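You operate a simulated robot arm through the tools that you are given. There is no shell and no other tool. Be economical: measure what you need, move in short steps, check, and stop when the job is done.

You run a simulated two-armed robot. Do the job below in one go: nothing can be reset, and whatever is moved stays where it is left.

JOB
Carry the long blue tray with both arms and set it on the left half of the narrow table.

It is judged by the outcome, as a careful person would: the job done as asked, and still so three seconds after it is handed in. It fails if anything else is knocked over, pushed out of place, dropped, spilled or broken.

ROBOT AND FRAMES
Two 7-joint arms with two-finger parallel grippers on one trunk, on a base that drives. Base frame: it is fixed to the floor where the robot stands at the start and does not move with it; the origin is under the middle of the robot, x ahead of it, y to its left, z up; the surface under the hand at the start is at about z = 80. Readings come in cm, rad, newtons and seconds.
The left shoulder is at the start at [7.1, 15.6, 106.4], the right one opposite. Places, roughly: left half of the narrow table [60, 70, 80]. Payload 3.91 kg a hand.
The tool frame of a hand sits at the grasp point between the pads (the TCP): z along the fingers, y along the line on which they close. The tips reach 3 cm beyond it. Largest opening 11 cm; finger width 2, thickness 1; the body of the gripper, 4.8 by 11.2 cm, starts 5.5 cm behind the TCP.
Orientation is that of the tool frame in the base frame, as a unit quaternion [w, x, y, z]. With the fingers straight down and closing along the base's y, the tool's x points along the base's -x, its y along +y and its z along -z.

CONTROLS
- The arms move only by the tool step_arm. It takes "left_targets", "right_targets" or both (then of equal length, played together; a hand with none holds still); each is a list of rows, each a list of 7 numbers: the turn, a rotation vector about the base's x, y, z in units of 6 degrees (1.0 is 6 degrees), then the shift along the base's x, y, z in units of 30 mm (1.0 is 30 mm), then the finger opening in cm, from 0 to 11. In form: [[rx, ry, rz, x, y, z, hand], ...]. A call has 1 to 10 rows; each row shifts and turns the commanded pose from where the row before left it. A call with a number of a shift or a turn outside -1 to 1 is refused whole. Rows are played at 5 a second. More than 5 cm and 0.15 rad between two rows, or a gripper value outside its range, and nothing of the call is played. Where a pose cannot be reached the arm comes as near as it can. A force on the tool above 40 N (or 10 N above the force at the start of the call, whichever is more), or a blocked arm, ends the call early, and 0.2 s more pass. The fingers move at their own pace (about 10.8 cm/s each) and stop on an object; they squeeze with about 40 N. The grip force told is the motor's: it shows also when the fingers shut on nothing. Time passes only in rows, and 0.2 s behind the last, so rows that do not move let the fingers close. The reply holds the time, the measured pose of the TCP, the force on the tool along the base axes, the opening and the grip force, in the units named above and with some noise, with the torque about the TCP (base axes, N m) and any sound that the robot's microphone picked up, and new pictures: "pictures" is both (left out), scene, wrist or none (wrist: the cameras of the hands that moved).
- Cameras (640 x 400 px; columns grow to the right, rows downward): "scene" is now at [11.76, 5.42, 128.54]; the picture's right is [0.63, -0.77, -0.00], its down [-0.49, -0.40, -0.78] and it looks along [0.60, 0.49, -0.63] (base axes); focal length 219 px, centre (320, 200). "left" rides on the left gripper at [7.2, -1.7, -10.3] in its tool frame; the picture's right is [0.23, 0.97, 0.00], its down [-0.76, 0.18, -0.62] and it looks along [-0.61, 0.14, 0.78] (tool axes); focal length 222 px, centre (320, 200). "right" rides on the right gripper at [7.2, 1.7, -10.3] in its tool frame; the picture's right is [-0.23, 0.97, 0.00], its down [-0.76, -0.18, -0.62] and it looks along [-0.61, -0.14, 0.78] (tool axes); focal length 222 px, centre (320, 200).
- raise_lower(by): slides the trunk up (or, below 0, down) by that many cm; the arms and the scene camera ride with it, the base frame stays. It gives what a move gives, with no picture.
- drive_base(legs): drives the robot by 1 to 6 legs, each [ahead, left, turn to the left] in cm, cm and rad, along the robot's own axes; the way and the turn of a leg run together, so that a leg with both is an arc; at most 150 cm and 3.142 rad a leg. The arms and the cameras ride along, it lands a little off, and it stops where it bumps. It gives what a move gives, and a new picture of the scene camera.
- pan_tilt(pan, tilt): turns the head with the scene camera to pan (to the left, within 1.501 rad either way) and tilt (down, from -0.506 to 1.204), counted from straight ahead of the robot. It gives what a move gives, and a new picture of the scene camera.
- pixel_to_xyz(camera, pixels): there is no depth. For up to 12 entries [column, row, z] of the newest picture of that camera ("zoom" is the newest enlarged one), the place [x, y] in the base frame at which the ray of that pixel passes the height z, good to about 0.3 cm. The clock stands still meanwhile.
- enlarge(camera, box): a new picture of the part [left, top, right, bottom] of that camera's present view, enlarged. The clock stands still meanwhile.
- close_job(): hands the job in; it is judged then, once.

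Work in short steps. Measure before you move; look again where a grasp or a placing could have gone wrong, and mend it. You have 80 turns and 260 pictures in all, those below and enlarged ones among them. Open the grippers and draw the arms clear of the work before you hand the job in, unless the task says otherwise; then end with one line.

The tools are called after "Call:" as name(argument=value, ...) on one line, values as JSON. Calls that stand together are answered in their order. step_arm: Moves the arms, as the interface text tells. Its arguments: {"type":"object","properties":{"left_targets":{"type":"array"},"right_targets":{"type":"array"},"pictures":{"type":"string","enum":["both","scene","wrist","none"]}},"required":[]} The other tools are called the same way: raise_lower (by) slides the trunk up or down; drive_base (legs) drives the base; pan_tilt (pan, tilt) turns the head that bears the scene camera; pixel_to_xyz (camera, pixels) gives the place at which the rays of pixels pass given heights; enlarge (camera, box) takes an enlarged picture of a part of a camera's view; close_job () hands the job in.

At the start:

```text
t: 0.0
left_position: [51.7, 64.21, 108.46]
left_ee_rot: [0.0, 0.001, 1.0, -0.001]
left_ft_force: [0.0, -0.4, 0.3]
left_wrist_torque: [-0.02, 0.01, -0.01]
left_width: 11.0
left_finger_force: 0.0
right_position: [68.24, 12.75, 102.16]
right_ee_rot: [0.0, 0.0, 1.0, 0.0]
right_ft_force: [-0.4, 0.3, -0.5]
right_wrist_torque: [0.01, 0.02, 0.0]
right_width: 11.01
right_finger_force: 0.1
trunk travel left (down, up): [-50.9, 43.1]
robot x, y, heading: [0.29, 0.17, 0.002]
head pan, tilt: [0.684, 0.681]
```

scene: 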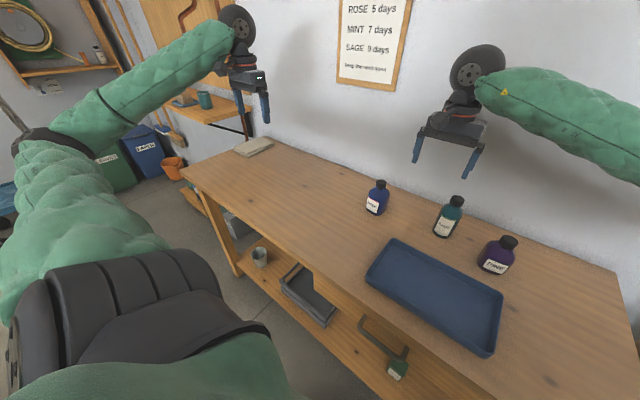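
right: 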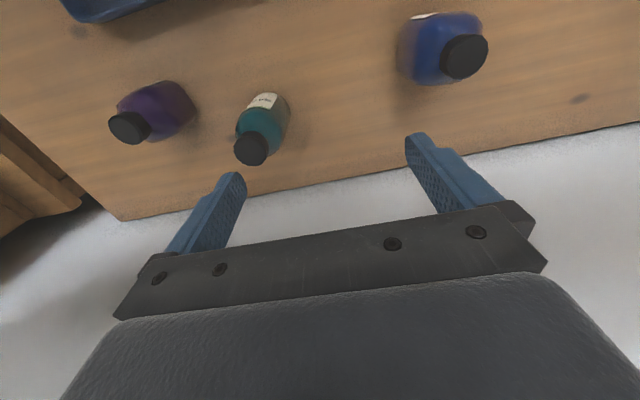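
left: 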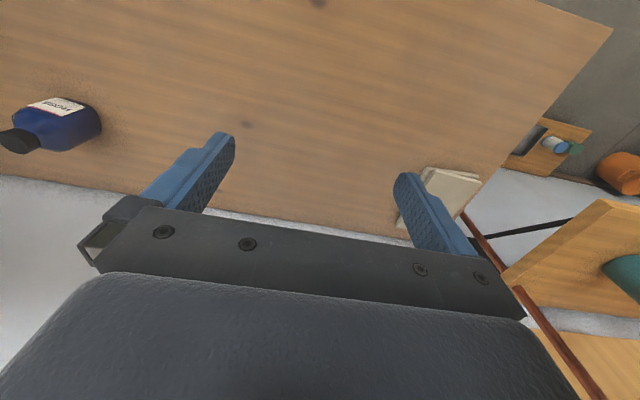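

The tray's rim corners show at about (392,240), (502,293), (490,356) and (367,280). I measure them, along with the bottles and the table edges.

Call:
pixel_to_xyz(camera="scene", pixels=[[394, 240, 83], [502, 292, 83], [490, 356, 80], [368, 284, 80], [502, 292, 80], [376, 213, 80], [444, 235, 80], [492, 272, 80], [183, 170, 80], [270, 138, 80], [617, 272, 80], [253, 152, 80]])

Call:
enlarge(camera="scene", box=[340, 170, 540, 370])

Call:
pan_tilt(pan=0.1, tilt=0.8)

```text
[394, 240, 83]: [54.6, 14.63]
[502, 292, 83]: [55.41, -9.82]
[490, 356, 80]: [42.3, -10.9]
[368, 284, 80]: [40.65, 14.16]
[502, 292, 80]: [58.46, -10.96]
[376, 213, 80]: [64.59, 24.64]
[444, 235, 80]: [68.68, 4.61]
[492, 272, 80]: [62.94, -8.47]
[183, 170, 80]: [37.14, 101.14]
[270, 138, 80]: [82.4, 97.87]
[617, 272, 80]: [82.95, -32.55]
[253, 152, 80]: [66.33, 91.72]
```

```text
2.00 times, centred on (440, 270) of scene
```

zoom: 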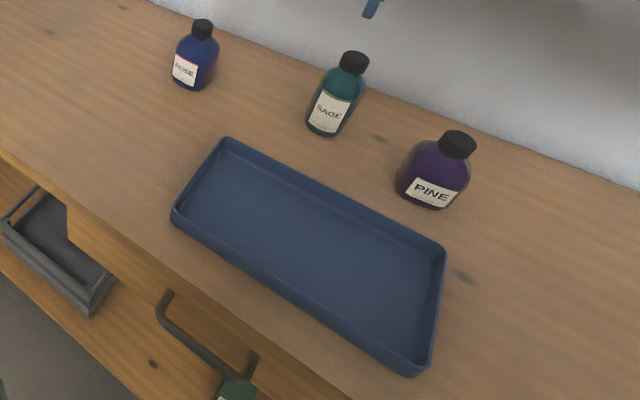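

```text
t: 1.0
left_position: [51.66, 64.16, 108.46]
left_ee_rot: [0.0, 0.0, 1.0, 0.001]
left_ft_force: [0.1, 0.5, 0.0]
left_wrist_torque: [0.01, -0.01, 0.0]
left_width: 11.0
left_finger_force: 0.0
right_position: [68.18, 12.74, 102.08]
right_ee_rot: [0.0, 0.0, 1.0, 0.0]
right_ft_force: [-0.6, 0.5, -0.2]
right_wrist_torque: [0.01, 0.01, -0.01]
right_width: 11.0
right_finger_force: 0.0
trunk travel left (down, up): [-50.9, 43.1]
robot x, y, heading: [-0.3, -0.21, -0.003]
head pan, tilt: [0.099, 0.799]
```

scene: 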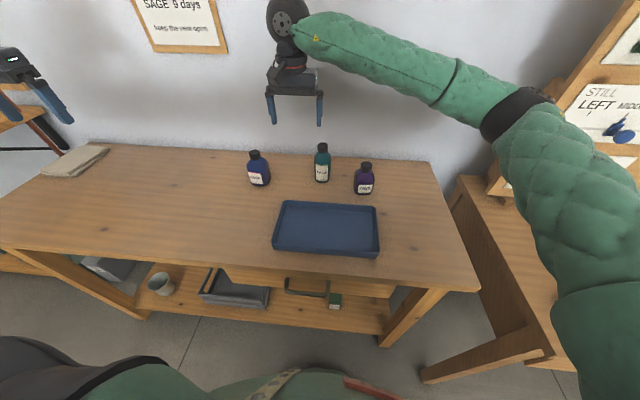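

From here the table spans y of about -33 to 101, so the spot at [60,70] is on this same table, left of the bottles. I enlarge the tray and the destination to measure them.

Call:
enlarge(camera="scene", box=[240, 140, 400, 270])

Call:
pixel_to_xyz(camera="scene", pixels=[[0, 248, 80], [480, 290, 80], [432, 162, 80], [260, 186, 80], [321, 182, 80], [364, 194, 80], [42, 176, 80], [78, 177, 80], [108, 151, 80], [110, 144, 80]])

```text
3.08 times, centred on (320, 205) of scene
```

zoom: 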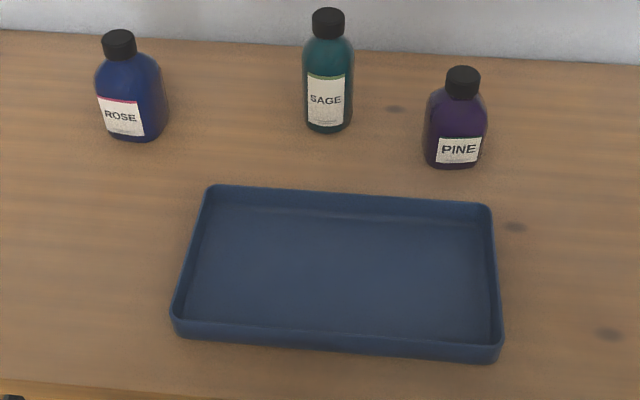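

```text
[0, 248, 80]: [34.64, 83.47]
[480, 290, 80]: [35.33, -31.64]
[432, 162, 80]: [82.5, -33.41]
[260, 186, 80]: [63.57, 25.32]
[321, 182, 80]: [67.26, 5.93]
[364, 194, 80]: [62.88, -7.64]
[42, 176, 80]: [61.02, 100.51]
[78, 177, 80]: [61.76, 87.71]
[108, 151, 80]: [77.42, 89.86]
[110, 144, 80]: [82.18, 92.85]
```

I measure the rim and base corners of the tray in the zoomed picture.

Call:
pixel_to_xyz(camera="zoom", pixels=[[178, 335, 80], [496, 362, 80], [172, 314, 83], [500, 344, 83], [492, 206, 83], [208, 187, 83], [172, 314, 82], [500, 344, 82], [187, 250, 83], [497, 275, 83], [492, 206, 82], [208, 187, 82]])

```text
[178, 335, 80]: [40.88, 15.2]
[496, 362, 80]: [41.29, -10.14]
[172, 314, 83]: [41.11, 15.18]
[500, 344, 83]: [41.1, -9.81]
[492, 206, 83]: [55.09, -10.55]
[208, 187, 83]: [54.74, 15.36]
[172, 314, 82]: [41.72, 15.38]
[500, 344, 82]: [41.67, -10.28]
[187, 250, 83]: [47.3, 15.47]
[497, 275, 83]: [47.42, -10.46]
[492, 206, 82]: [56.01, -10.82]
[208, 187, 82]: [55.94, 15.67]
```

The tray spans x 41–55.4 and y -10.4–15.4, with its rim at about z = 83, which is close to the near reach limit. I look left to check the floor before driving.

Call:
pan_tilt(pan=1.45, tilt=0.75)

Call:
pan_tilt(pan=0.1, tilt=0.8)

```text
t: 2.5
left_position: [51.71, 64.19, 108.42]
left_ee_rot: [0.0, 0.0, 1.0, 0.0]
left_ft_force: [-0.2, -0.2, -0.4]
left_wrist_torque: [-0.02, -0.02, -0.03]
left_width: 11.02
left_finger_force: 0.0
right_position: [68.22, 12.75, 102.06]
right_ee_rot: [0.0, 0.0, 1.0, 0.0]
right_ft_force: [0.6, 0.1, 0.3]
right_wrist_torque: [0.05, 0.03, 0.02]
right_width: 10.99
right_finger_force: 0.0
trunk travel left (down, up): [-50.9, 43.1]
robot x, y, heading: [-0.25, -0.04, -0.0]
head pan, tilt: [1.45, 0.75]
```

scene: 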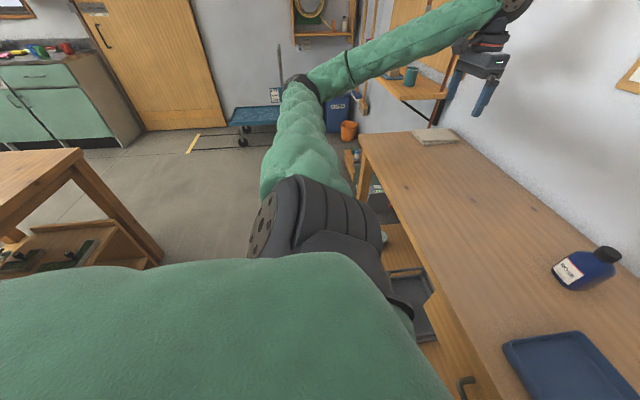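

```text
t: 4.0
left_position: [51.67, 64.17, 108.49]
left_ee_rot: [0.0, 0.0, 1.0, 0.0]
left_ft_force: [-0.2, -0.1, 0.2]
left_wrist_torque: [-0.02, -0.03, 0.03]
left_width: 11.02
left_finger_force: 0.0
right_position: [68.21, 12.8, 102.16]
right_ee_rot: [0.0, 0.001, 1.0, 0.001]
right_ft_force: [-0.9, 0.0, -0.1]
right_wrist_torque: [-0.01, 0.01, -0.01]
right_width: 11.0
right_finger_force: 0.0
trunk travel left (down, up): [-50.9, 43.1]
robot x, y, heading: [-0.14, -0.23, -0.004]
head pan, tilt: [0.099, 0.799]
```

scene: 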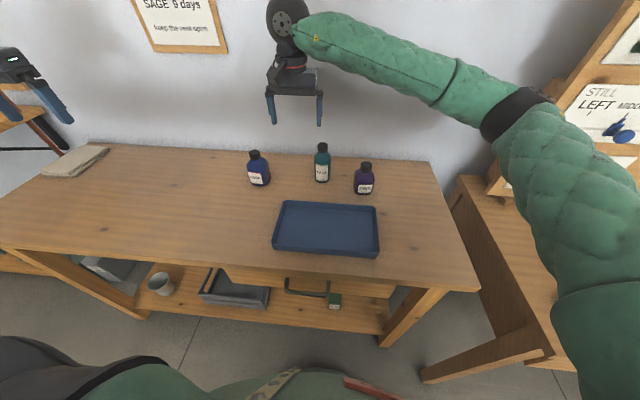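

The floor is clear to the left, and the other bench stands at about x = -95. I back off 13 cm for comfortable reach.

Call:
drive_base(legs=[[-13, 0, 0]])

```text
t: 5.3
left_position: [38.26, 64.18, 108.48]
left_ee_rot: [0.001, 0.0, 1.0, 0.0]
left_ft_force: [0.1, 0.3, 0.2]
left_wrist_torque: [-0.03, -0.06, 0.01]
left_width: 11.0
left_finger_force: 0.0
right_position: [54.94, 12.76, 102.38]
right_ee_rot: [0.0, 0.0, 1.0, 0.001]
right_ft_force: [-0.5, 0.1, 0.3]
right_wrist_torque: [0.0, -0.04, -0.01]
right_width: 11.02
right_finger_force: 0.1
trunk travel left (down, up): [-50.9, 43.1]
robot x, y, heading: [-13.02, 0.12, -0.005]
head pan, tilt: [0.099, 0.799]
```

scene: 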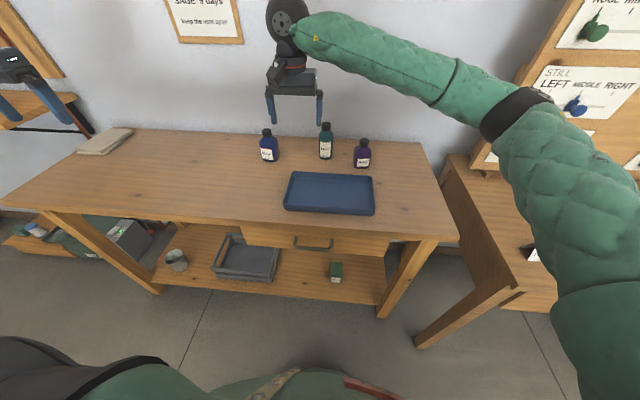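

I bring both hands above the ends of the tray at a safe height: right towards (48.2, -10.4), left towards (48.2, 15.4).

Call:
step_arm(left_targets=[[0, 0, 0, 0.194, -0.957, -0.15, 5], [0, 0, 0, 0.194, -0.957, -0.15, 5], [0, 0, 0, 0.194, -0.957, -0.15, 5], [0, 0, 0, 0.194, -0.957, -0.15, 5], [0, 0, 0, 0.194, -0.957, -0.15, 5], [0, 0, 0, 0.194, -0.957, -0.15, 5], [0, 0, 0, 0.194, -0.957, -0.15, 5], [0, 0, 0, 0.194, -0.957, -0.15, 5], [0, 0, 0, 0.194, -0.957, -0.15, 5], [0, 0, 0, 0.194, -0.957, -0.15, 5]], right_targets=[[0, 0, 0, -0.224, -0.773, 0, 5], [0, 0, 0, -0.224, -0.773, 0, 5], [0, 0, 0, -0.224, -0.773, 0, 5], [0, 0, 0, -0.224, -0.773, 0, 5], [0, 0, 0, -0.224, -0.773, 0, 5], [0, 0, 0, -0.224, -0.773, 0, 5], [0, 0, 0, -0.224, -0.773, 0, 5], [0, 0, 0, -0.224, -0.773, 0, 5], [0, 0, 0, -0.224, -0.773, 0, 5], [0, 0, 0, -0.224, -0.773, 0, 5]], pictures="none")

Call:
step_arm(left_targets=[[0, 0, 0, 0.194, -0.957, -0.15, 5], [0, 0, 0, 0.194, -0.957, -0.15, 5], [0, 0, 0, 0.194, -0.957, -0.15, 5], [0, 0, 0, 0.194, -0.957, -0.15, 5], [0, 0, 0, 0.194, -0.957, -0.15, 5], [0, 0, 0, 0.194, -0.957, -0.15, 5], [0, 0, 0, 0.194, -0.957, -0.15, 5], [0, 0, 0, 0, 0, 0, 5]], right_targets=[[0, 0, 0, 0, 0, -0.3, 5], [0, 0, 0, 0, 0, -0.3, 5], [0, 0, 0, 0, 0, -0.3, 5], [0, 0, 0, 0, 0, 0, 5], [0, 0, 0, 0, 0, 0, 5], [0, 0, 0, 0, 0, 0, 5], [0, 0, 0, 0, 0, 0, 5], [0, 0, 0, 0, 0, 0, 5]])

```text
t: 7.5
left_position: [44.18, 35.48, 104.08]
left_ee_rot: [0.001, 0.0, 1.0, 0.002]
left_ft_force: [-1.0, -0.3, -0.1]
left_wrist_torque: [0.01, -0.01, -0.02]
left_width: 4.99
left_finger_force: 0.1
right_position: [48.33, -10.53, 102.06]
right_ee_rot: [0.0, 0.0, 1.0, 0.001]
right_ft_force: [0.4, 0.6, -0.3]
right_wrist_torque: [0.0, -0.01, 0.01]
right_width: 5.03
right_finger_force: 0.0
trunk travel left (down, up): [-50.9, 43.1]
robot x, y, heading: [-13.28, -0.52, -0.0]
head pan, tilt: [0.099, 0.799]
```

```text
t: 9.3
left_position: [48.4, 15.4, 100.88]
left_ee_rot: [0.001, 0.0, 1.0, 0.0]
left_ft_force: [-0.1, -0.4, 0.2]
left_wrist_torque: [0.0, 0.01, 0.01]
left_width: 5.01
left_finger_force: 0.1
right_position: [48.53, -10.41, 99.4]
right_ee_rot: [0.0, 0.0, 1.0, -0.001]
right_ft_force: [0.0, -0.2, -0.3]
right_wrist_torque: [0.01, -0.01, 0.01]
right_width: 5.02
right_finger_force: 0.0
trunk travel left (down, up): [-50.9, 43.1]
robot x, y, heading: [-13.13, -0.2, 0.0]
head pan, tilt: [0.099, 0.799]
```

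scene: 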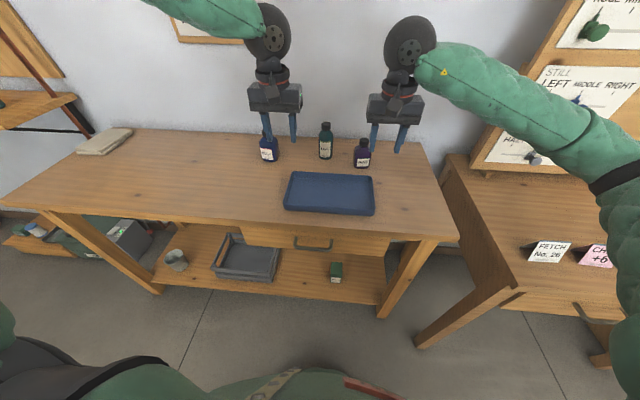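
right: 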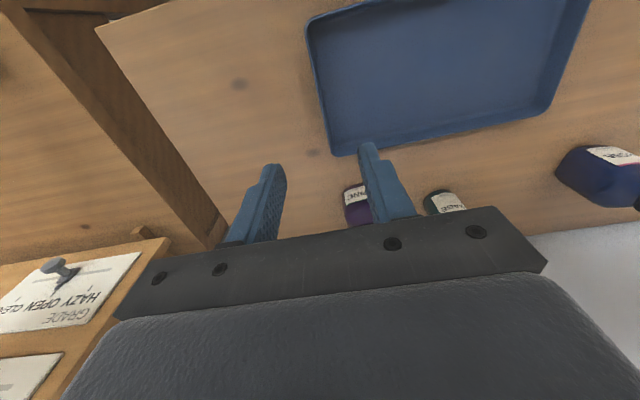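
left: 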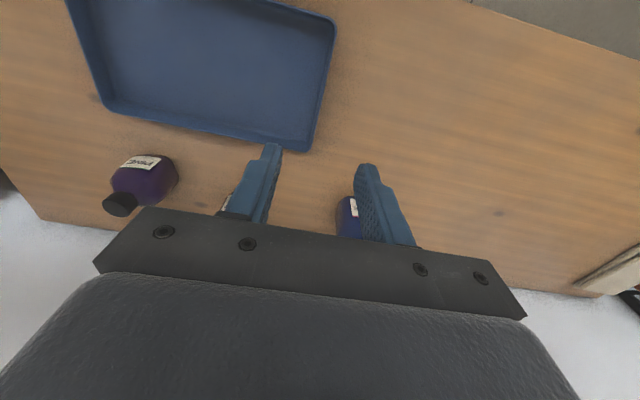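

The wrist views show the end rims: right camera from (307,25) to (334,150), left camera from (334,25) to (312,145). I measure these at rim height.

Call:
pixel_to_xyz(camera="right", pixels=[[308, 30, 83], [320, 95, 83], [331, 145, 83], [320, 95, 82]])

Call:
pixel_to_xyz(camera="left", pixels=[[335, 30, 83], [325, 90, 83], [314, 140, 83], [325, 90, 82]])

Call:
enlarge(camera="right", box=[240, 0, 440, 160])

```text
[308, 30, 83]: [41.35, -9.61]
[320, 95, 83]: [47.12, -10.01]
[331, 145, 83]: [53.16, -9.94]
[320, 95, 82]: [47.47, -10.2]
```

```text
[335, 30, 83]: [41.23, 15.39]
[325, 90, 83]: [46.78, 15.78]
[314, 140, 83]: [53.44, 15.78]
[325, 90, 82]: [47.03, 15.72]
```

```text
2.50 times, centred on (340, 80) of right
```

zoom: 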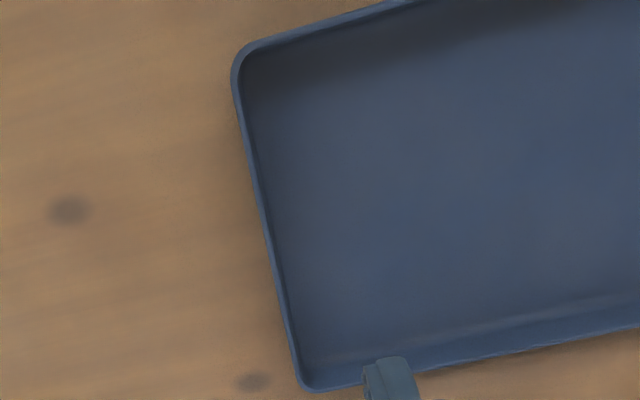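

The outer rim edges are at y = -10.0 and 15.7, so the wall centres are about -9.8 and 15.5. I go down to about z = 86, correcting right by +0.6 in y.

Call:
step_arm(left_targets=[[0, 0, 0, 0, 0, -0.83, 5], [0, 0, 0, 0, 0.03, -0.83, 5], [0, 0, 0, 0, 0, -0.83, 5], [0, 0, 0, 0, 0, -0.83, 5], [0, 0, 0, 0, 0, -0.83, 5], [0, 0, 0, 0, 0, -0.83, 5], [0, 0, 0, 0, 0, 0, 5]], right_targets=[[0, 0, 0, 0, 0.1, -0.75, 5], [0, 0, 0, 0, 0.1, -0.75, 5], [0, 0, 0, 0, 0, -0.75, 5], [0, 0, 0, 0, 0, -0.75, 5], [0, 0, 0, 0, 0, -0.75, 5], [0, 0, 0, 0, 0, -0.75, 5], [0, 0, 0, 0, 0, 0, 5]])

```text
t: 10.9
left_position: [48.28, 15.56, 85.9]
left_ee_rot: [0.0, 0.0, 1.0, 0.0]
left_ft_force: [0.8, -0.1, -0.1]
left_wrist_torque: [0.01, -0.01, 0.06]
left_width: 5.0
left_finger_force: 0.0
right_position: [48.34, -10.02, 85.9]
right_ee_rot: [0.001, 0.001, 1.0, 0.001]
right_ft_force: [-0.2, 0.8, 0.3]
right_wrist_torque: [-0.02, -0.01, 0.0]
right_width: 4.99
right_finger_force: 0.0
trunk travel left (down, up): [-50.9, 43.1]
robot x, y, heading: [-13.35, 0.09, -0.003]
head pan, tilt: [0.099, 0.799]
```

scene: 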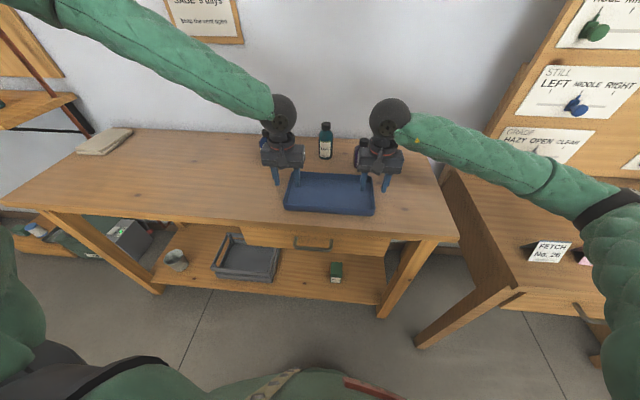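
right: 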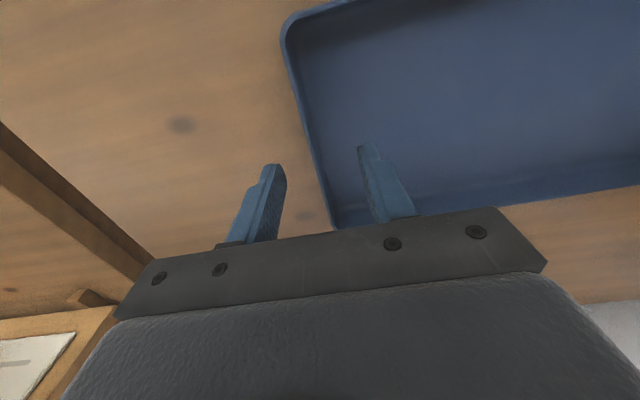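
left: 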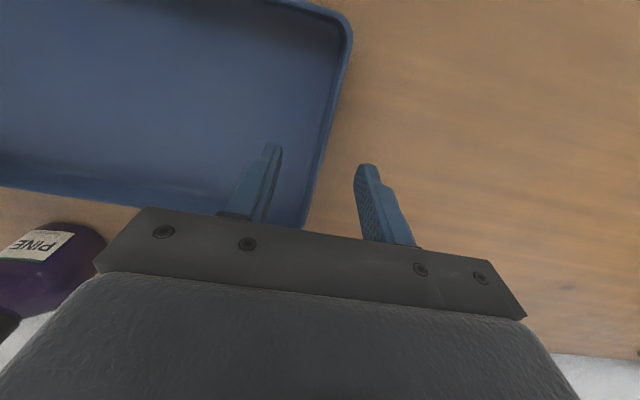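

Each rim sits midway between its fingers. I go down another 1.9 cm and close.

Call:
step_arm(left_targets=[[0, 0, 0, 0, 0, -0.3, 5], [0, 0, 0, 0, 0, -0.33, 5], [0, 0, 0, 0, 0, 0, 5]], right_targets=[[0, 0, 0, 0, 0.03, -0.3, 5], [0, 0, 0, 0, 0.03, -0.33, 5], [0, 0, 0, 0, 0, 0, 5]], pictures="wrist")

Call:
step_arm(left_targets=[[0, 0, 0, 0, 0, 0, 2], [0, 0, 0, 0, 0, 0, 1], [0, 0, 0, 0, 0, 0, 0], [0, 0, 0, 0, 0, 0, 0]], right_targets=[[0, 0, 0, 0, 0, 0, 2], [0, 0, 0, 0, 0, 0, 1], [0, 0, 0, 0, 0, 0, 0], [0, 0, 0, 0, 0, 0, 0]])

```text
t: 11.7
left_position: [48.4, 15.52, 83.99]
left_ee_rot: [0.001, -0.001, 1.0, 0.0]
left_ft_force: [1.3, 0.2, 0.2]
left_wrist_torque: [0.0, 0.02, 0.02]
left_width: 5.03
left_finger_force: 0.0
right_position: [48.44, -9.69, 84.1]
right_ee_rot: [0.0, 0.0, 1.0, 0.0]
right_ft_force: [1.0, 0.4, -0.6]
right_wrist_torque: [0.01, -0.02, -0.02]
right_width: 5.01
right_finger_force: 0.1
trunk travel left (down, up): [-50.9, 43.1]
robot x, y, heading: [-13.65, 0.2, -0.0]
head pan, tilt: [0.099, 0.799]
```

right: 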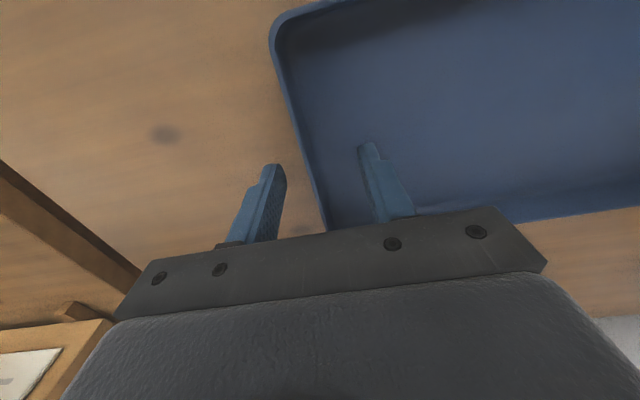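
left: 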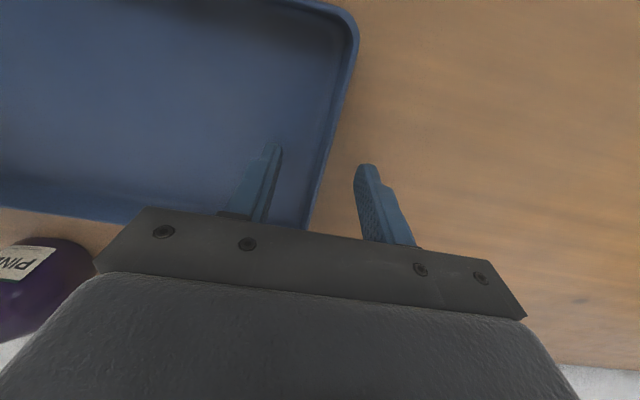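

```text
t: 12.6
left_position: [48.25, 15.7, 84.03]
left_ee_rot: [0.0, -0.002, 1.0, 0.002]
left_ft_force: [-0.5, 1.6, 3.9]
left_wrist_torque: [-0.13, 0.02, -0.05]
left_width: 0.25
left_finger_force: 39.6
right_position: [48.46, -10.03, 84.04]
right_ee_rot: [0.0, 0.002, 1.0, -0.001]
right_ft_force: [-1.8, -3.3, 4.6]
right_wrist_torque: [0.07, 0.06, 0.2]
right_width: 0.24
right_finger_force: 39.5
trunk travel left (down, up): [-50.9, 43.1]
robot x, y, heading: [-12.65, -0.07, 0.0]
head pan, tilt: [0.099, 0.799]
stopped in row 4 (left hand): the force on the tool passed its limit at 43 N (the readings are from after the stop); the commanded pose is now the measured one
```

scene: 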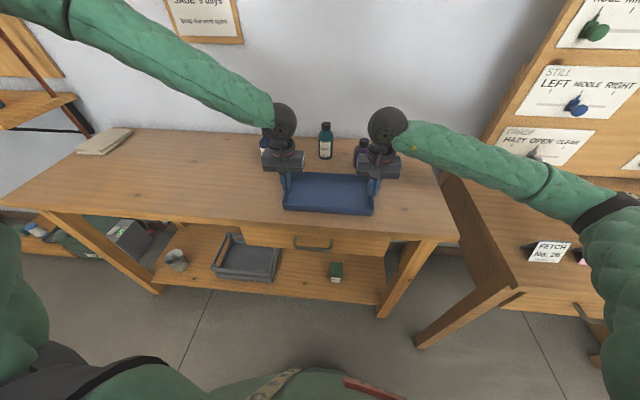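
right: 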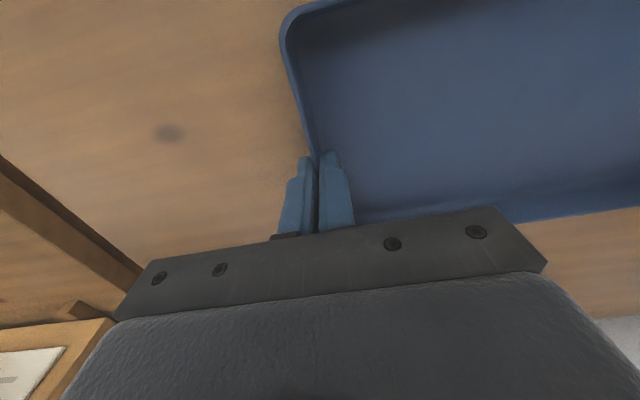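
left: 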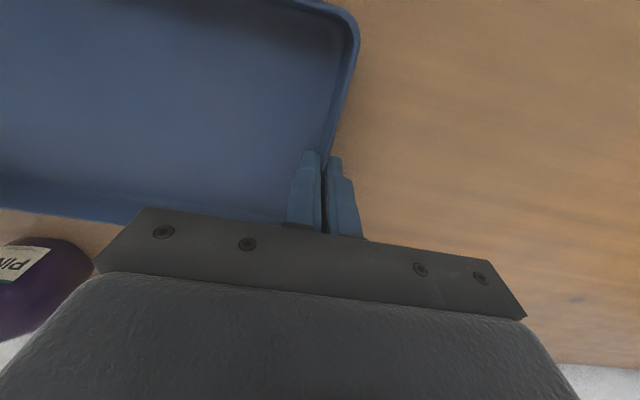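

Both fingers hold the walls (0.25 cm, about 40 N). I lift both together by 3 cm and check.

Call:
step_arm(left_targets=[[0, 0, 0, 0, 0, 0.2, 0], [0, 0, 0, 0, 0, 0.2, 0], [0, 0, 0, 0, 0, 0.2, 0], [0, 0, 0, 0, 0, 0.2, 0], [0, 0, 0, 0, 0, 0.2, 0]], right_targets=[[0, 0, 0, 0, 0, 0.2, 0], [0, 0, 0, 0, 0, 0.2, 0], [0, 0, 0, 0, 0, 0.2, 0], [0, 0, 0, 0, 0, 0.2, 0], [0, 0, 0, 0, 0, 0.2, 0]])

```text
t: 13.8
left_position: [48.21, 15.81, 87.08]
left_ee_rot: [-0.001, -0.002, 1.0, 0.002]
left_ft_force: [0.8, 8.5, -1.3]
left_wrist_torque: [0.07, -0.19, -0.01]
left_width: 0.24
left_finger_force: 39.5
right_position: [48.45, -9.95, 86.91]
right_ee_rot: [0.0, 0.002, 1.0, -0.002]
right_ft_force: [-0.6, -8.8, -0.3]
right_wrist_torque: [0.11, 0.19, 0.26]
right_width: 0.25
right_finger_force: 39.7
trunk travel left (down, up): [-50.9, 43.1]
robot x, y, heading: [-12.97, 0.19, 0.002]
head pan, tilt: [0.099, 0.799]
```

scene: 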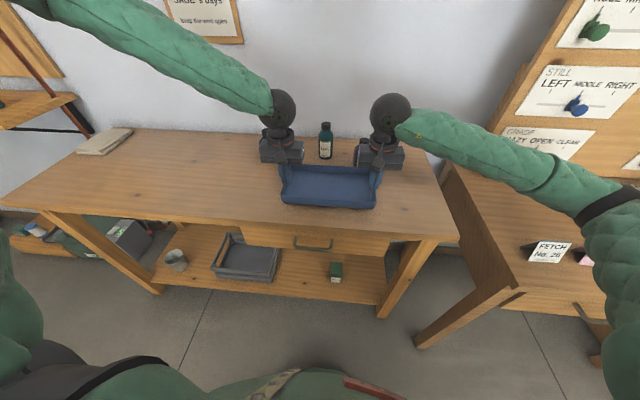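
right: 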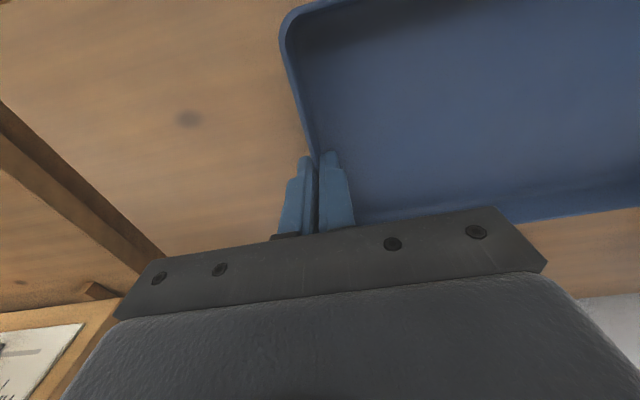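
left: 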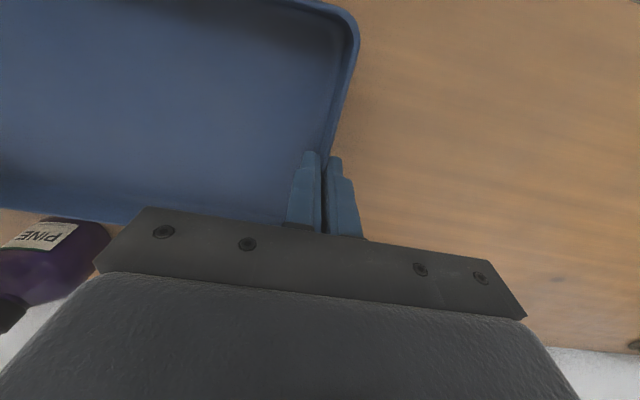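

The tray is up and level. I raise the trunk 11 cm so both hands go up evenly.

Call:
raise_lower(by=11)

```text
t: 15.2
left_position: [48.45, 15.84, 97.86]
left_ee_rot: [-0.002, -0.002, 1.0, 0.002]
left_ft_force: [0.7, 13.6, -1.9]
left_wrist_torque: [0.12, 0.05, 0.02]
left_width: 0.25
left_finger_force: 40.4
right_position: [48.57, -10.0, 97.97]
right_ee_rot: [-0.001, 0.002, 1.0, -0.002]
right_ft_force: [-0.6, -12.3, -1.8]
right_wrist_torque: [-0.08, -0.08, 0.23]
right_width: 0.25
right_finger_force: 40.3
trunk travel left (down, up): [-61.9, 32.1]
robot x, y, heading: [-12.99, 0.09, 0.004]
head pan, tilt: [0.099, 0.799]
```

The two hands carry opposing y forces of about 13 N, with the tray pressing them outward. I ease each one 1 mm outward.

Call:
step_arm(left_targets=[[0, 0, 0, 0, 0.033, 0, 0], [0, 0, 0, 0, 0, 0, 0]], right_targets=[[0, 0, 0, 0, -0.033, 0, 0], [0, 0, 0, 0, 0, 0, 0]], pictures="none")

```text
t: 15.8
left_position: [48.37, 15.82, 97.91]
left_ee_rot: [-0.001, -0.001, 1.0, 0.002]
left_ft_force: [0.8, -11.7, -1.8]
left_wrist_torque: [-0.25, 0.27, 0.01]
left_width: 0.26
left_finger_force: 39.9
right_position: [48.51, -9.86, 97.93]
right_ee_rot: [-0.001, 0.001, 1.0, -0.001]
right_ft_force: [-0.8, 12.4, -2.0]
right_wrist_torque: [0.43, -0.26, 0.13]
right_width: 0.28
right_finger_force: 40.1
trunk travel left (down, up): [-61.9, 32.1]
robot x, y, heading: [-13.57, -0.16, -0.0]
head pan, tilt: [0.099, 0.799]
```

The force flipped sign, so half of that correction is right. I move each hand 0.5 mm back.

Call:
step_arm(left_targets=[[0, 0, 0, 0, -0.016, 0, 0], [0, 0, 0, 0, 0, 0, 0]], right_targets=[[0, 0, 0, 0, 0.016, 0, 0], [0, 0, 0, 0, 0, 0, 0]], pictures="none")

Call:
drive_base(legs=[[0, 20, 0]])

```text
t: 16.4
left_position: [48.36, 15.65, 98.0]
left_ee_rot: [0.0, -0.001, 1.0, 0.003]
left_ft_force: [0.5, -14.4, -2.0]
left_wrist_torque: [-0.36, -0.05, -0.03]
left_width: 0.26
left_finger_force: 40.3
right_position: [48.42, -10.09, 97.9]
right_ee_rot: [-0.001, 0.002, 1.0, -0.002]
right_ft_force: [-0.8, 14.2, 0.2]
right_wrist_torque: [0.51, 0.02, 0.19]
right_width: 0.24
right_finger_force: 39.7
trunk travel left (down, up): [-61.9, 32.1]
robot x, y, heading: [-13.81, 0.02, -0.0]
head pan, tilt: [0.099, 0.799]
```

```text
t: 18.0
left_position: [48.22, 36.12, 97.96]
left_ee_rot: [0.0, -0.002, 1.0, 0.002]
left_ft_force: [0.0, -24.9, -2.4]
left_wrist_torque: [-0.62, -0.1, -0.01]
left_width: 0.26
left_finger_force: 39.4
right_position: [48.47, 10.46, 97.98]
right_ee_rot: [-0.001, 0.0, 1.0, -0.002]
right_ft_force: [0.3, 26.2, -0.2]
right_wrist_torque: [0.7, 0.11, 0.16]
right_width: 0.24
right_finger_force: 40.3
trunk travel left (down, up): [-61.9, 32.1]
robot x, y, heading: [-12.9, 20.53, 0.003]
head pan, tilt: [0.099, 0.799]
```

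scene: 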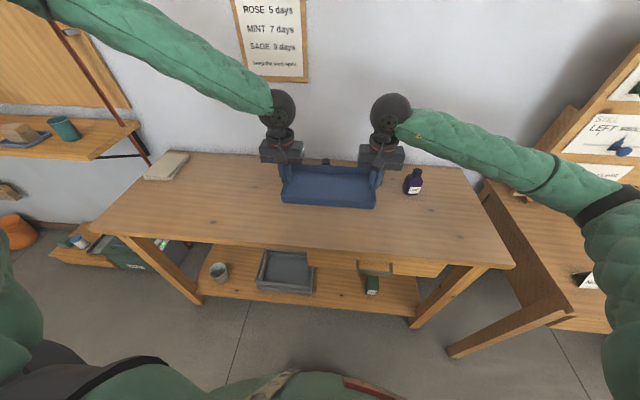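

The hands now pull apart at 25 N. I ease each 1 mm inward and watch.

Call:
step_arm(left_targets=[[0, 0, 0, 0, -0.03, 0, 0], [0, 0, 0, 0, 0, 0, 0], [0, 0, 0, 0, 0, 0, 0]], right_targets=[[0, 0, 0, 0, 0.03, 0, 0], [0, 0, 0, 0, 0, 0, 0], [0, 0, 0, 0, 0, 0, 0]], pictures="wrist")

```text
t: 18.8
left_position: [48.39, 36.06, 97.82]
left_ee_rot: [-0.001, -0.003, 1.0, 0.003]
left_ft_force: [1.6, 21.9, -2.0]
left_wrist_torque: [0.28, -0.18, -0.04]
left_width: 0.26
left_finger_force: 39.7
right_position: [48.52, 10.38, 97.85]
right_ee_rot: [-0.001, 0.001, 1.0, -0.002]
right_ft_force: [-0.4, -22.4, -0.8]
right_wrist_torque: [-0.17, 0.2, 0.24]
right_width: 0.24
right_finger_force: 40.1
trunk travel left (down, up): [-61.9, 32.1]
robot x, y, heading: [-13.23, 20.26, 0.002]
head pan, tilt: [0.099, 0.799]
```

right: 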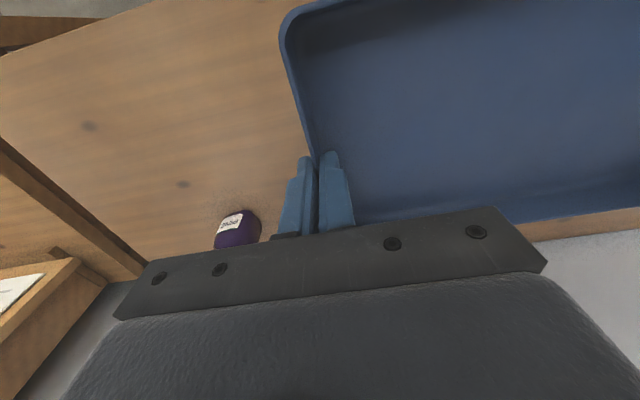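
left: 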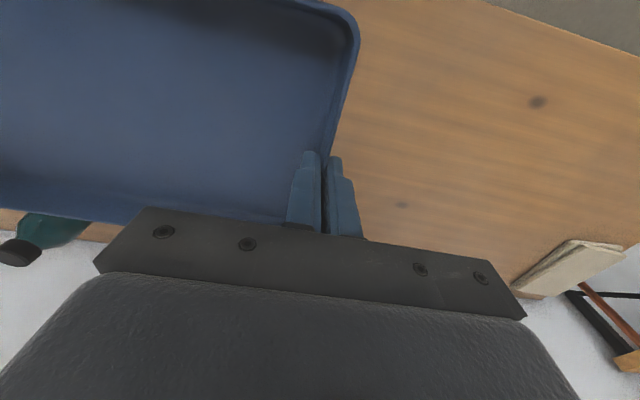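

The tray is firmly held. I give half of that back outward and drive on.

Call:
step_arm(left_targets=[[0, 0, 0, 0, 0.014, 0, 0], [0, 0, 0, 0, 0, 0, 0]], right_targets=[[0, 0, 0, 0, -0.014, 0, 0], [0, 0, 0, 0, 0, 0, 0]], pictures="none")

Call:
drive_base(legs=[[0, 22, 0]])

```text
t: 19.4
left_position: [48.31, 36.08, 97.93]
left_ee_rot: [-0.001, -0.002, 1.0, 0.003]
left_ft_force: [0.2, 22.8, -0.8]
left_wrist_torque: [0.36, -0.03, -0.03]
left_width: 0.27
left_finger_force: 39.9
right_position: [48.46, 10.46, 98.05]
right_ee_rot: [-0.001, 0.001, 1.0, -0.002]
right_ft_force: [0.0, -23.0, -1.6]
right_wrist_torque: [-0.24, 0.03, 0.19]
right_width: 0.24
right_finger_force: 40.1
trunk travel left (down, up): [-61.9, 32.1]
robot x, y, heading: [-12.87, 20.23, 0.008]
head pan, tilt: [0.099, 0.799]
```

```text
t: 21.1
left_position: [48.31, 58.33, 97.93]
left_ee_rot: [-0.001, -0.001, 1.0, 0.002]
left_ft_force: [-0.2, 30.2, -2.0]
left_wrist_torque: [0.46, -0.07, -0.07]
left_width: 0.23
left_finger_force: 39.8
right_position: [48.41, 32.64, 98.04]
right_ee_rot: [-0.001, 0.001, 1.0, -0.003]
right_ft_force: [1.1, -29.4, -1.1]
right_wrist_torque: [-0.42, 0.05, 0.17]
right_width: 0.26
right_finger_force: 40.1
trunk travel left (down, up): [-61.9, 32.1]
robot x, y, heading: [-13.19, 42.87, -0.004]
head pan, tilt: [0.099, 0.799]
```

scene: 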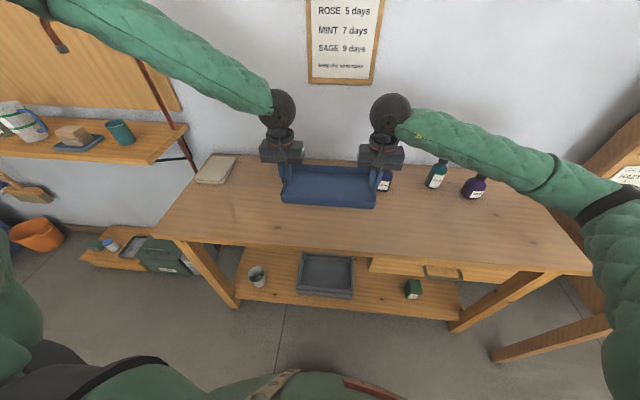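

The tray's middle is at y = 45.5. I ease the squeeze and drive 20 cm further left; the shelf is against the wall, well clear of the arm.

Call:
step_arm(left_targets=[[0, 0, 0, 0, 0.018, 0, 0], [0, 0, 0, 0, 0, 0, 0]], right_targets=[[0, 0, 0, 0, -0.018, 0, 0], [0, 0, 0, 0, 0, 0, 0]], pictures="none")

Call:
pan_tilt(pan=0.8, tilt=0.5)

```text
t: 21.7
left_position: [48.43, 58.23, 98.0]
left_ee_rot: [-0.001, -0.002, 1.0, 0.002]
left_ft_force: [-0.6, -9.6, -1.3]
left_wrist_torque: [-0.28, 0.11, -0.03]
left_width: 0.27
left_finger_force: 39.9
right_position: [48.41, 32.52, 97.94]
right_ee_rot: [-0.001, 0.001, 1.0, -0.001]
right_ft_force: [-0.9, 10.0, -1.3]
right_wrist_torque: [0.38, -0.13, 0.15]
right_width: 0.26
right_finger_force: 39.9
trunk travel left (down, up): [-61.9, 32.1]
robot x, y, heading: [-13.48, 42.64, -0.001]
head pan, tilt: [0.099, 0.799]
```

```text
t: 22.8
left_position: [48.35, 58.17, 97.99]
left_ee_rot: [-0.002, -0.001, 1.0, 0.002]
left_ft_force: [0.7, -19.6, -1.0]
left_wrist_torque: [-0.5, -0.07, -0.03]
left_width: 0.25
left_finger_force: 40.1
right_position: [48.43, 32.57, 98.03]
right_ee_rot: [-0.001, 0.0, 1.0, -0.002]
right_ft_force: [-0.6, 20.0, -0.8]
right_wrist_torque: [0.61, 0.04, 0.17]
right_width: 0.26
right_finger_force: 39.9
trunk travel left (down, up): [-61.9, 32.1]
robot x, y, heading: [-13.09, 42.32, -0.003]
head pan, tilt: [0.799, 0.499]
```

scene: 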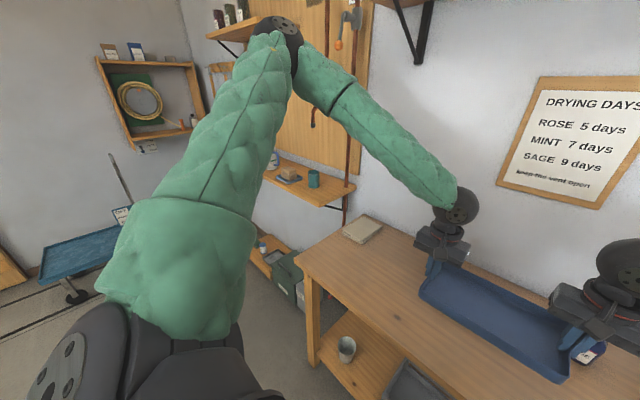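

The elbow path is clear, as the shelf ends at about y = 112 by the wall. I ease the pull slightly and drive 20 cm left.

Call:
step_arm(left_targets=[[0, 0, 0, 0, -0.012, 0, 0]], right_targets=[[0, 0, 0, 0, 0.012, 0, 0]], pictures="none")

Call:
drive_base(legs=[[0, 20, 0]])

```text
t: 23.2
left_position: [48.44, 58.25, 97.89]
left_ee_rot: [0.0, -0.003, 1.0, 0.003]
left_ft_force: [1.1, -14.3, -0.2]
left_wrist_torque: [-0.44, -0.17, -0.02]
left_width: 0.25
left_finger_force: 39.7
right_position: [48.53, 32.47, 98.03]
right_ee_rot: [-0.001, 0.002, 1.0, -0.003]
right_ft_force: [-0.8, 14.1, -1.2]
right_wrist_torque: [0.45, 0.18, 0.22]
right_width: 0.26
right_finger_force: 39.7
trunk travel left (down, up): [-61.9, 32.1]
robot x, y, heading: [-13.21, 42.42, 0.003]
head pan, tilt: [0.799, 0.499]
```

```text
t: 24.8
left_position: [48.44, 78.29, 97.94]
left_ee_rot: [-0.001, -0.002, 1.0, 0.002]
left_ft_force: [0.4, -2.3, -1.6]
left_wrist_torque: [-0.3, -0.09, -0.05]
left_width: 0.25
left_finger_force: 40.5
right_position: [48.45, 52.57, 97.81]
right_ee_rot: [-0.002, 0.001, 1.0, -0.002]
right_ft_force: [-0.6, 4.3, -1.8]
right_wrist_torque: [0.22, 0.08, 0.22]
right_width: 0.28
right_finger_force: 40.1
trunk travel left (down, up): [-61.9, 32.1]
robot x, y, heading: [-13.27, 62.56, -0.003]
head pan, tilt: [0.799, 0.499]
```

scene: 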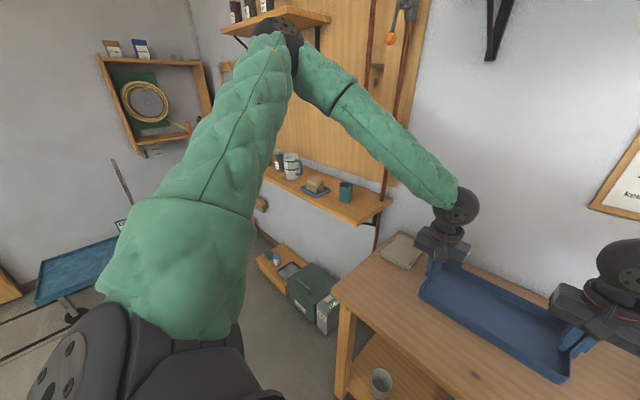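

The forces are balanced and the tray's middle is at y = 65.4. I go 7 cm ahead so the tray sits near the middle of the table's depth, and turn the head to watch.

Call:
drive_base(legs=[[7, 0, 0]])

Call:
pan_tilt(pan=0.1, tilt=0.8)

```text
t: 25.8
left_position: [55.5, 78.21, 97.74]
left_ee_rot: [-0.002, 0.0, 1.0, 0.001]
left_ft_force: [1.0, -1.4, -1.9]
left_wrist_torque: [-0.2, -0.08, 0.04]
left_width: 0.25
left_finger_force: 39.8
right_position: [55.6, 52.49, 97.84]
right_ee_rot: [-0.002, 0.002, 1.0, -0.002]
right_ft_force: [-0.4, 0.9, -2.3]
right_wrist_torque: [0.15, 0.11, 0.18]
right_width: 0.23
right_finger_force: 38.9
trunk travel left (down, up): [-61.9, 32.1]
robot x, y, heading: [-5.42, 62.6, 0.002]
head pan, tilt: [0.799, 0.499]
```

scene: 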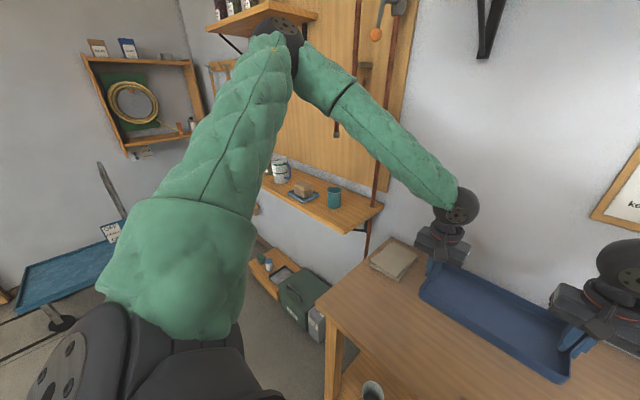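

```text
t: 26.9
left_position: [55.38, 78.14, 97.97]
left_ee_rot: [0.0, -0.001, 1.0, 0.003]
left_ft_force: [0.9, 0.3, -0.9]
left_wrist_torque: [-0.2, -0.04, -0.03]
left_width: 0.25
left_finger_force: 40.1
right_position: [55.52, 52.56, 98.02]
right_ee_rot: [-0.001, 0.002, 1.0, -0.002]
right_ft_force: [-1.1, -0.2, -2.0]
right_wrist_torque: [0.2, 0.07, 0.16]
right_width: 0.26
right_finger_force: 39.8
trunk travel left (down, up): [-61.9, 32.1]
robot x, y, heading: [-6.05, 62.67, -0.002]
head pan, tilt: [0.099, 0.799]
```

scene: 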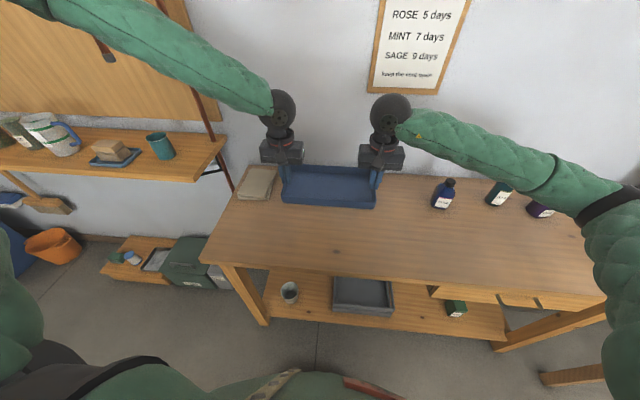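

The space under the tray is free: the cloth starts at y ≈ 87 and the tray ends at 78. I lower the trunk by 13 cm.

Call:
raise_lower(by=-13)

Call:
enlarge(camera="scene", box=[220, 120, 420, 245])

```text
t: 28.4
left_position: [55.36, 78.12, 85.06]
left_ee_rot: [-0.001, -0.002, 1.0, 0.003]
left_ft_force: [0.1, 0.2, -0.6]
left_wrist_torque: [-0.2, -0.06, -0.02]
left_width: 0.24
left_finger_force: 40.4
right_position: [55.52, 52.43, 84.92]
right_ee_rot: [0.0, 0.002, 1.0, -0.002]
right_ft_force: [-0.4, 0.0, -1.7]
right_wrist_torque: [0.14, 0.0, 0.24]
right_width: 0.24
right_finger_force: 39.7
trunk travel left (down, up): [-48.9, 45.1]
robot x, y, heading: [-6.19, 62.47, 0.001]
head pan, tilt: [0.099, 0.799]
```

```text
3.20 times, centred on (320, 182) of scene
```

zoom: 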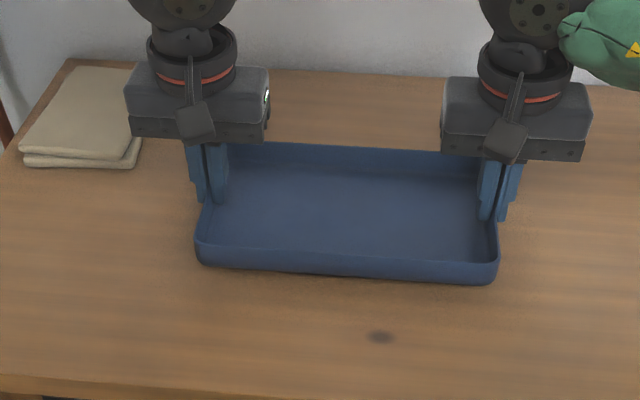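

About 0.9 cm remains to the table. I lower both hands in small rows and watch the vertical force.

Call:
step_arm(left_targets=[[0, 0, 0, 0, 0, -0.1, 0], [0, 0, 0, 0, 0, -0.1, 0], [0, 0, 0, 0, 0, -0.08, 0], [0, 0, 0, 0, 0, 0, 0]], right_targets=[[0, 0, 0, 0, 0, -0.1, 0], [0, 0, 0, 0, 0, -0.1, 0], [0, 0, 0, 0, 0, -0.08, 0], [0, 0, 0, 0, 0, 0, 0]], pictures="none")

```text
t: 29.4
left_position: [55.34, 78.08, 84.17]
left_ee_rot: [-0.001, -0.001, 1.0, 0.003]
left_ft_force: [1.3, -2.3, -1.1]
left_wrist_torque: [-0.17, -0.15, 0.02]
left_width: 0.26
left_finger_force: 40.3
right_position: [55.5, 52.52, 84.21]
right_ee_rot: [-0.001, 0.002, 1.0, -0.002]
right_ft_force: [-1.1, 2.0, -0.6]
right_wrist_torque: [0.21, 0.17, 0.22]
right_width: 0.26
right_finger_force: 40.0
trunk travel left (down, up): [-48.9, 45.1]
robot x, y, heading: [-6.11, 62.18, -0.004]
head pan, tilt: [0.099, 0.799]
```

There is no contact yet at z ≈ 84.2; the grasp was at 84.03. I go down a little more.

Call:
step_arm(left_targets=[[0, 0, 0, 0, 0, -0.04, 0], [0, 0, 0, 0, 0, -0.03, 0], [0, 0, 0, 0, 0, 0, 0]], right_targets=[[0, 0, 0, 0, 0, -0.04, 0], [0, 0, 0, 0, 0, -0.03, 0], [0, 0, 0, 0, 0, 0, 0]], pictures="scene")

```text
t: 30.2
left_position: [55.46, 78.17, 84.06]
left_ee_rot: [0.001, -0.002, 1.0, 0.003]
left_ft_force: [4.6, -0.8, 9.3]
left_wrist_torque: [-0.16, 0.98, -0.01]
left_width: 0.23
left_finger_force: 40.2
right_position: [55.47, 52.43, 83.95]
right_ee_rot: [0.0, 0.002, 1.0, -0.002]
right_ft_force: [2.7, 1.0, 15.0]
right_wrist_torque: [0.14, 0.77, 0.25]
right_width: 0.25
right_finger_force: 39.8
trunk travel left (down, up): [-48.9, 45.1]
robot x, y, heading: [-6.37, 62.56, -0.001]
head pan, tilt: [0.099, 0.799]
```

scene: 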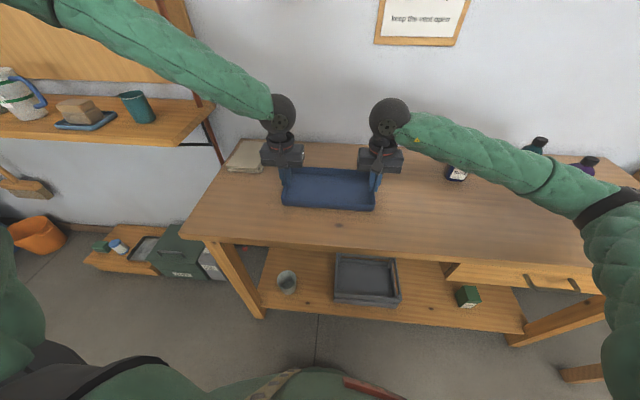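

Upward forces of 9 and 15 N show the tray rests on the table. I open both grippers.

Call:
step_arm(left_targets=[[0, 0, 0, 0, 0, 0, 1], [0, 0, 0, 0, 0, 0, 3], [0, 0, 0, 0, 0, 0, 4.5], [0, 0, 0, 0, 0, 0, 4.5]], right_targets=[[0, 0, 0, 0, 0, 0, 1], [0, 0, 0, 0, 0, 0, 3], [0, 0, 0, 0, 0, 0, 4.5], [0, 0, 0, 0, 0, 0, 4.5]])

```text
t: 31.2
left_position: [55.39, 78.26, 83.84]
left_ee_rot: [0.0, -0.001, 1.0, 0.003]
left_ft_force: [0.5, 0.5, -0.4]
left_wrist_torque: [0.0, 0.04, 0.02]
left_width: 4.51
left_finger_force: 0.0
right_position: [55.5, 52.52, 83.97]
right_ee_rot: [-0.001, 0.002, 1.0, -0.002]
right_ft_force: [0.6, 1.3, -0.5]
right_wrist_torque: [0.04, -0.03, 0.02]
right_width: 4.51
right_finger_force: 0.0
trunk travel left (down, up): [-48.9, 45.1]
robot x, y, heading: [-6.45, 62.46, 0.003]
head pan, tilt: [0.099, 0.799]
```

scene: 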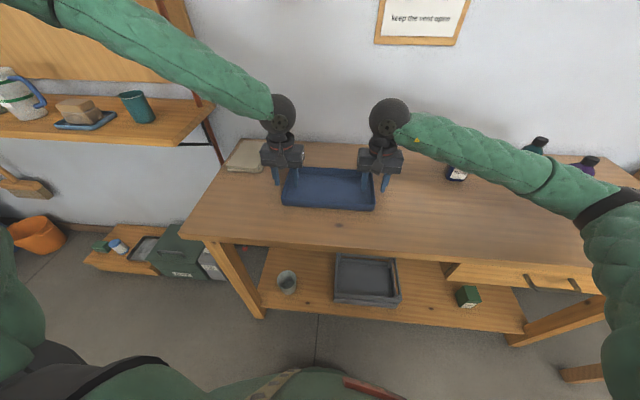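
right: 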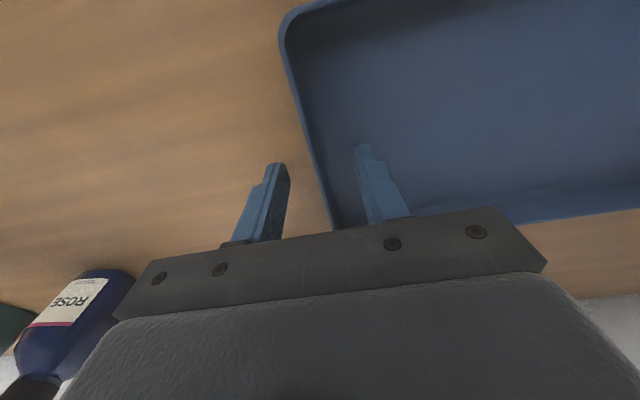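
left: 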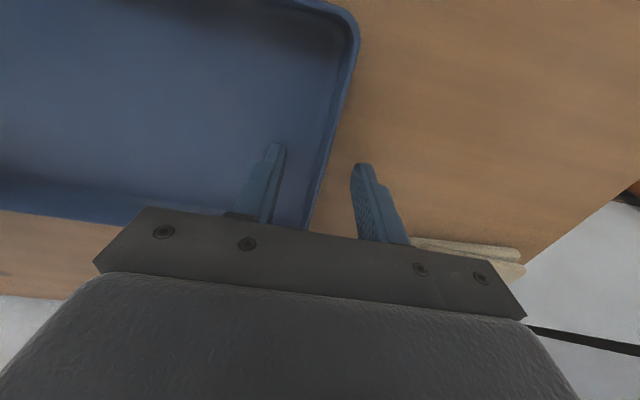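

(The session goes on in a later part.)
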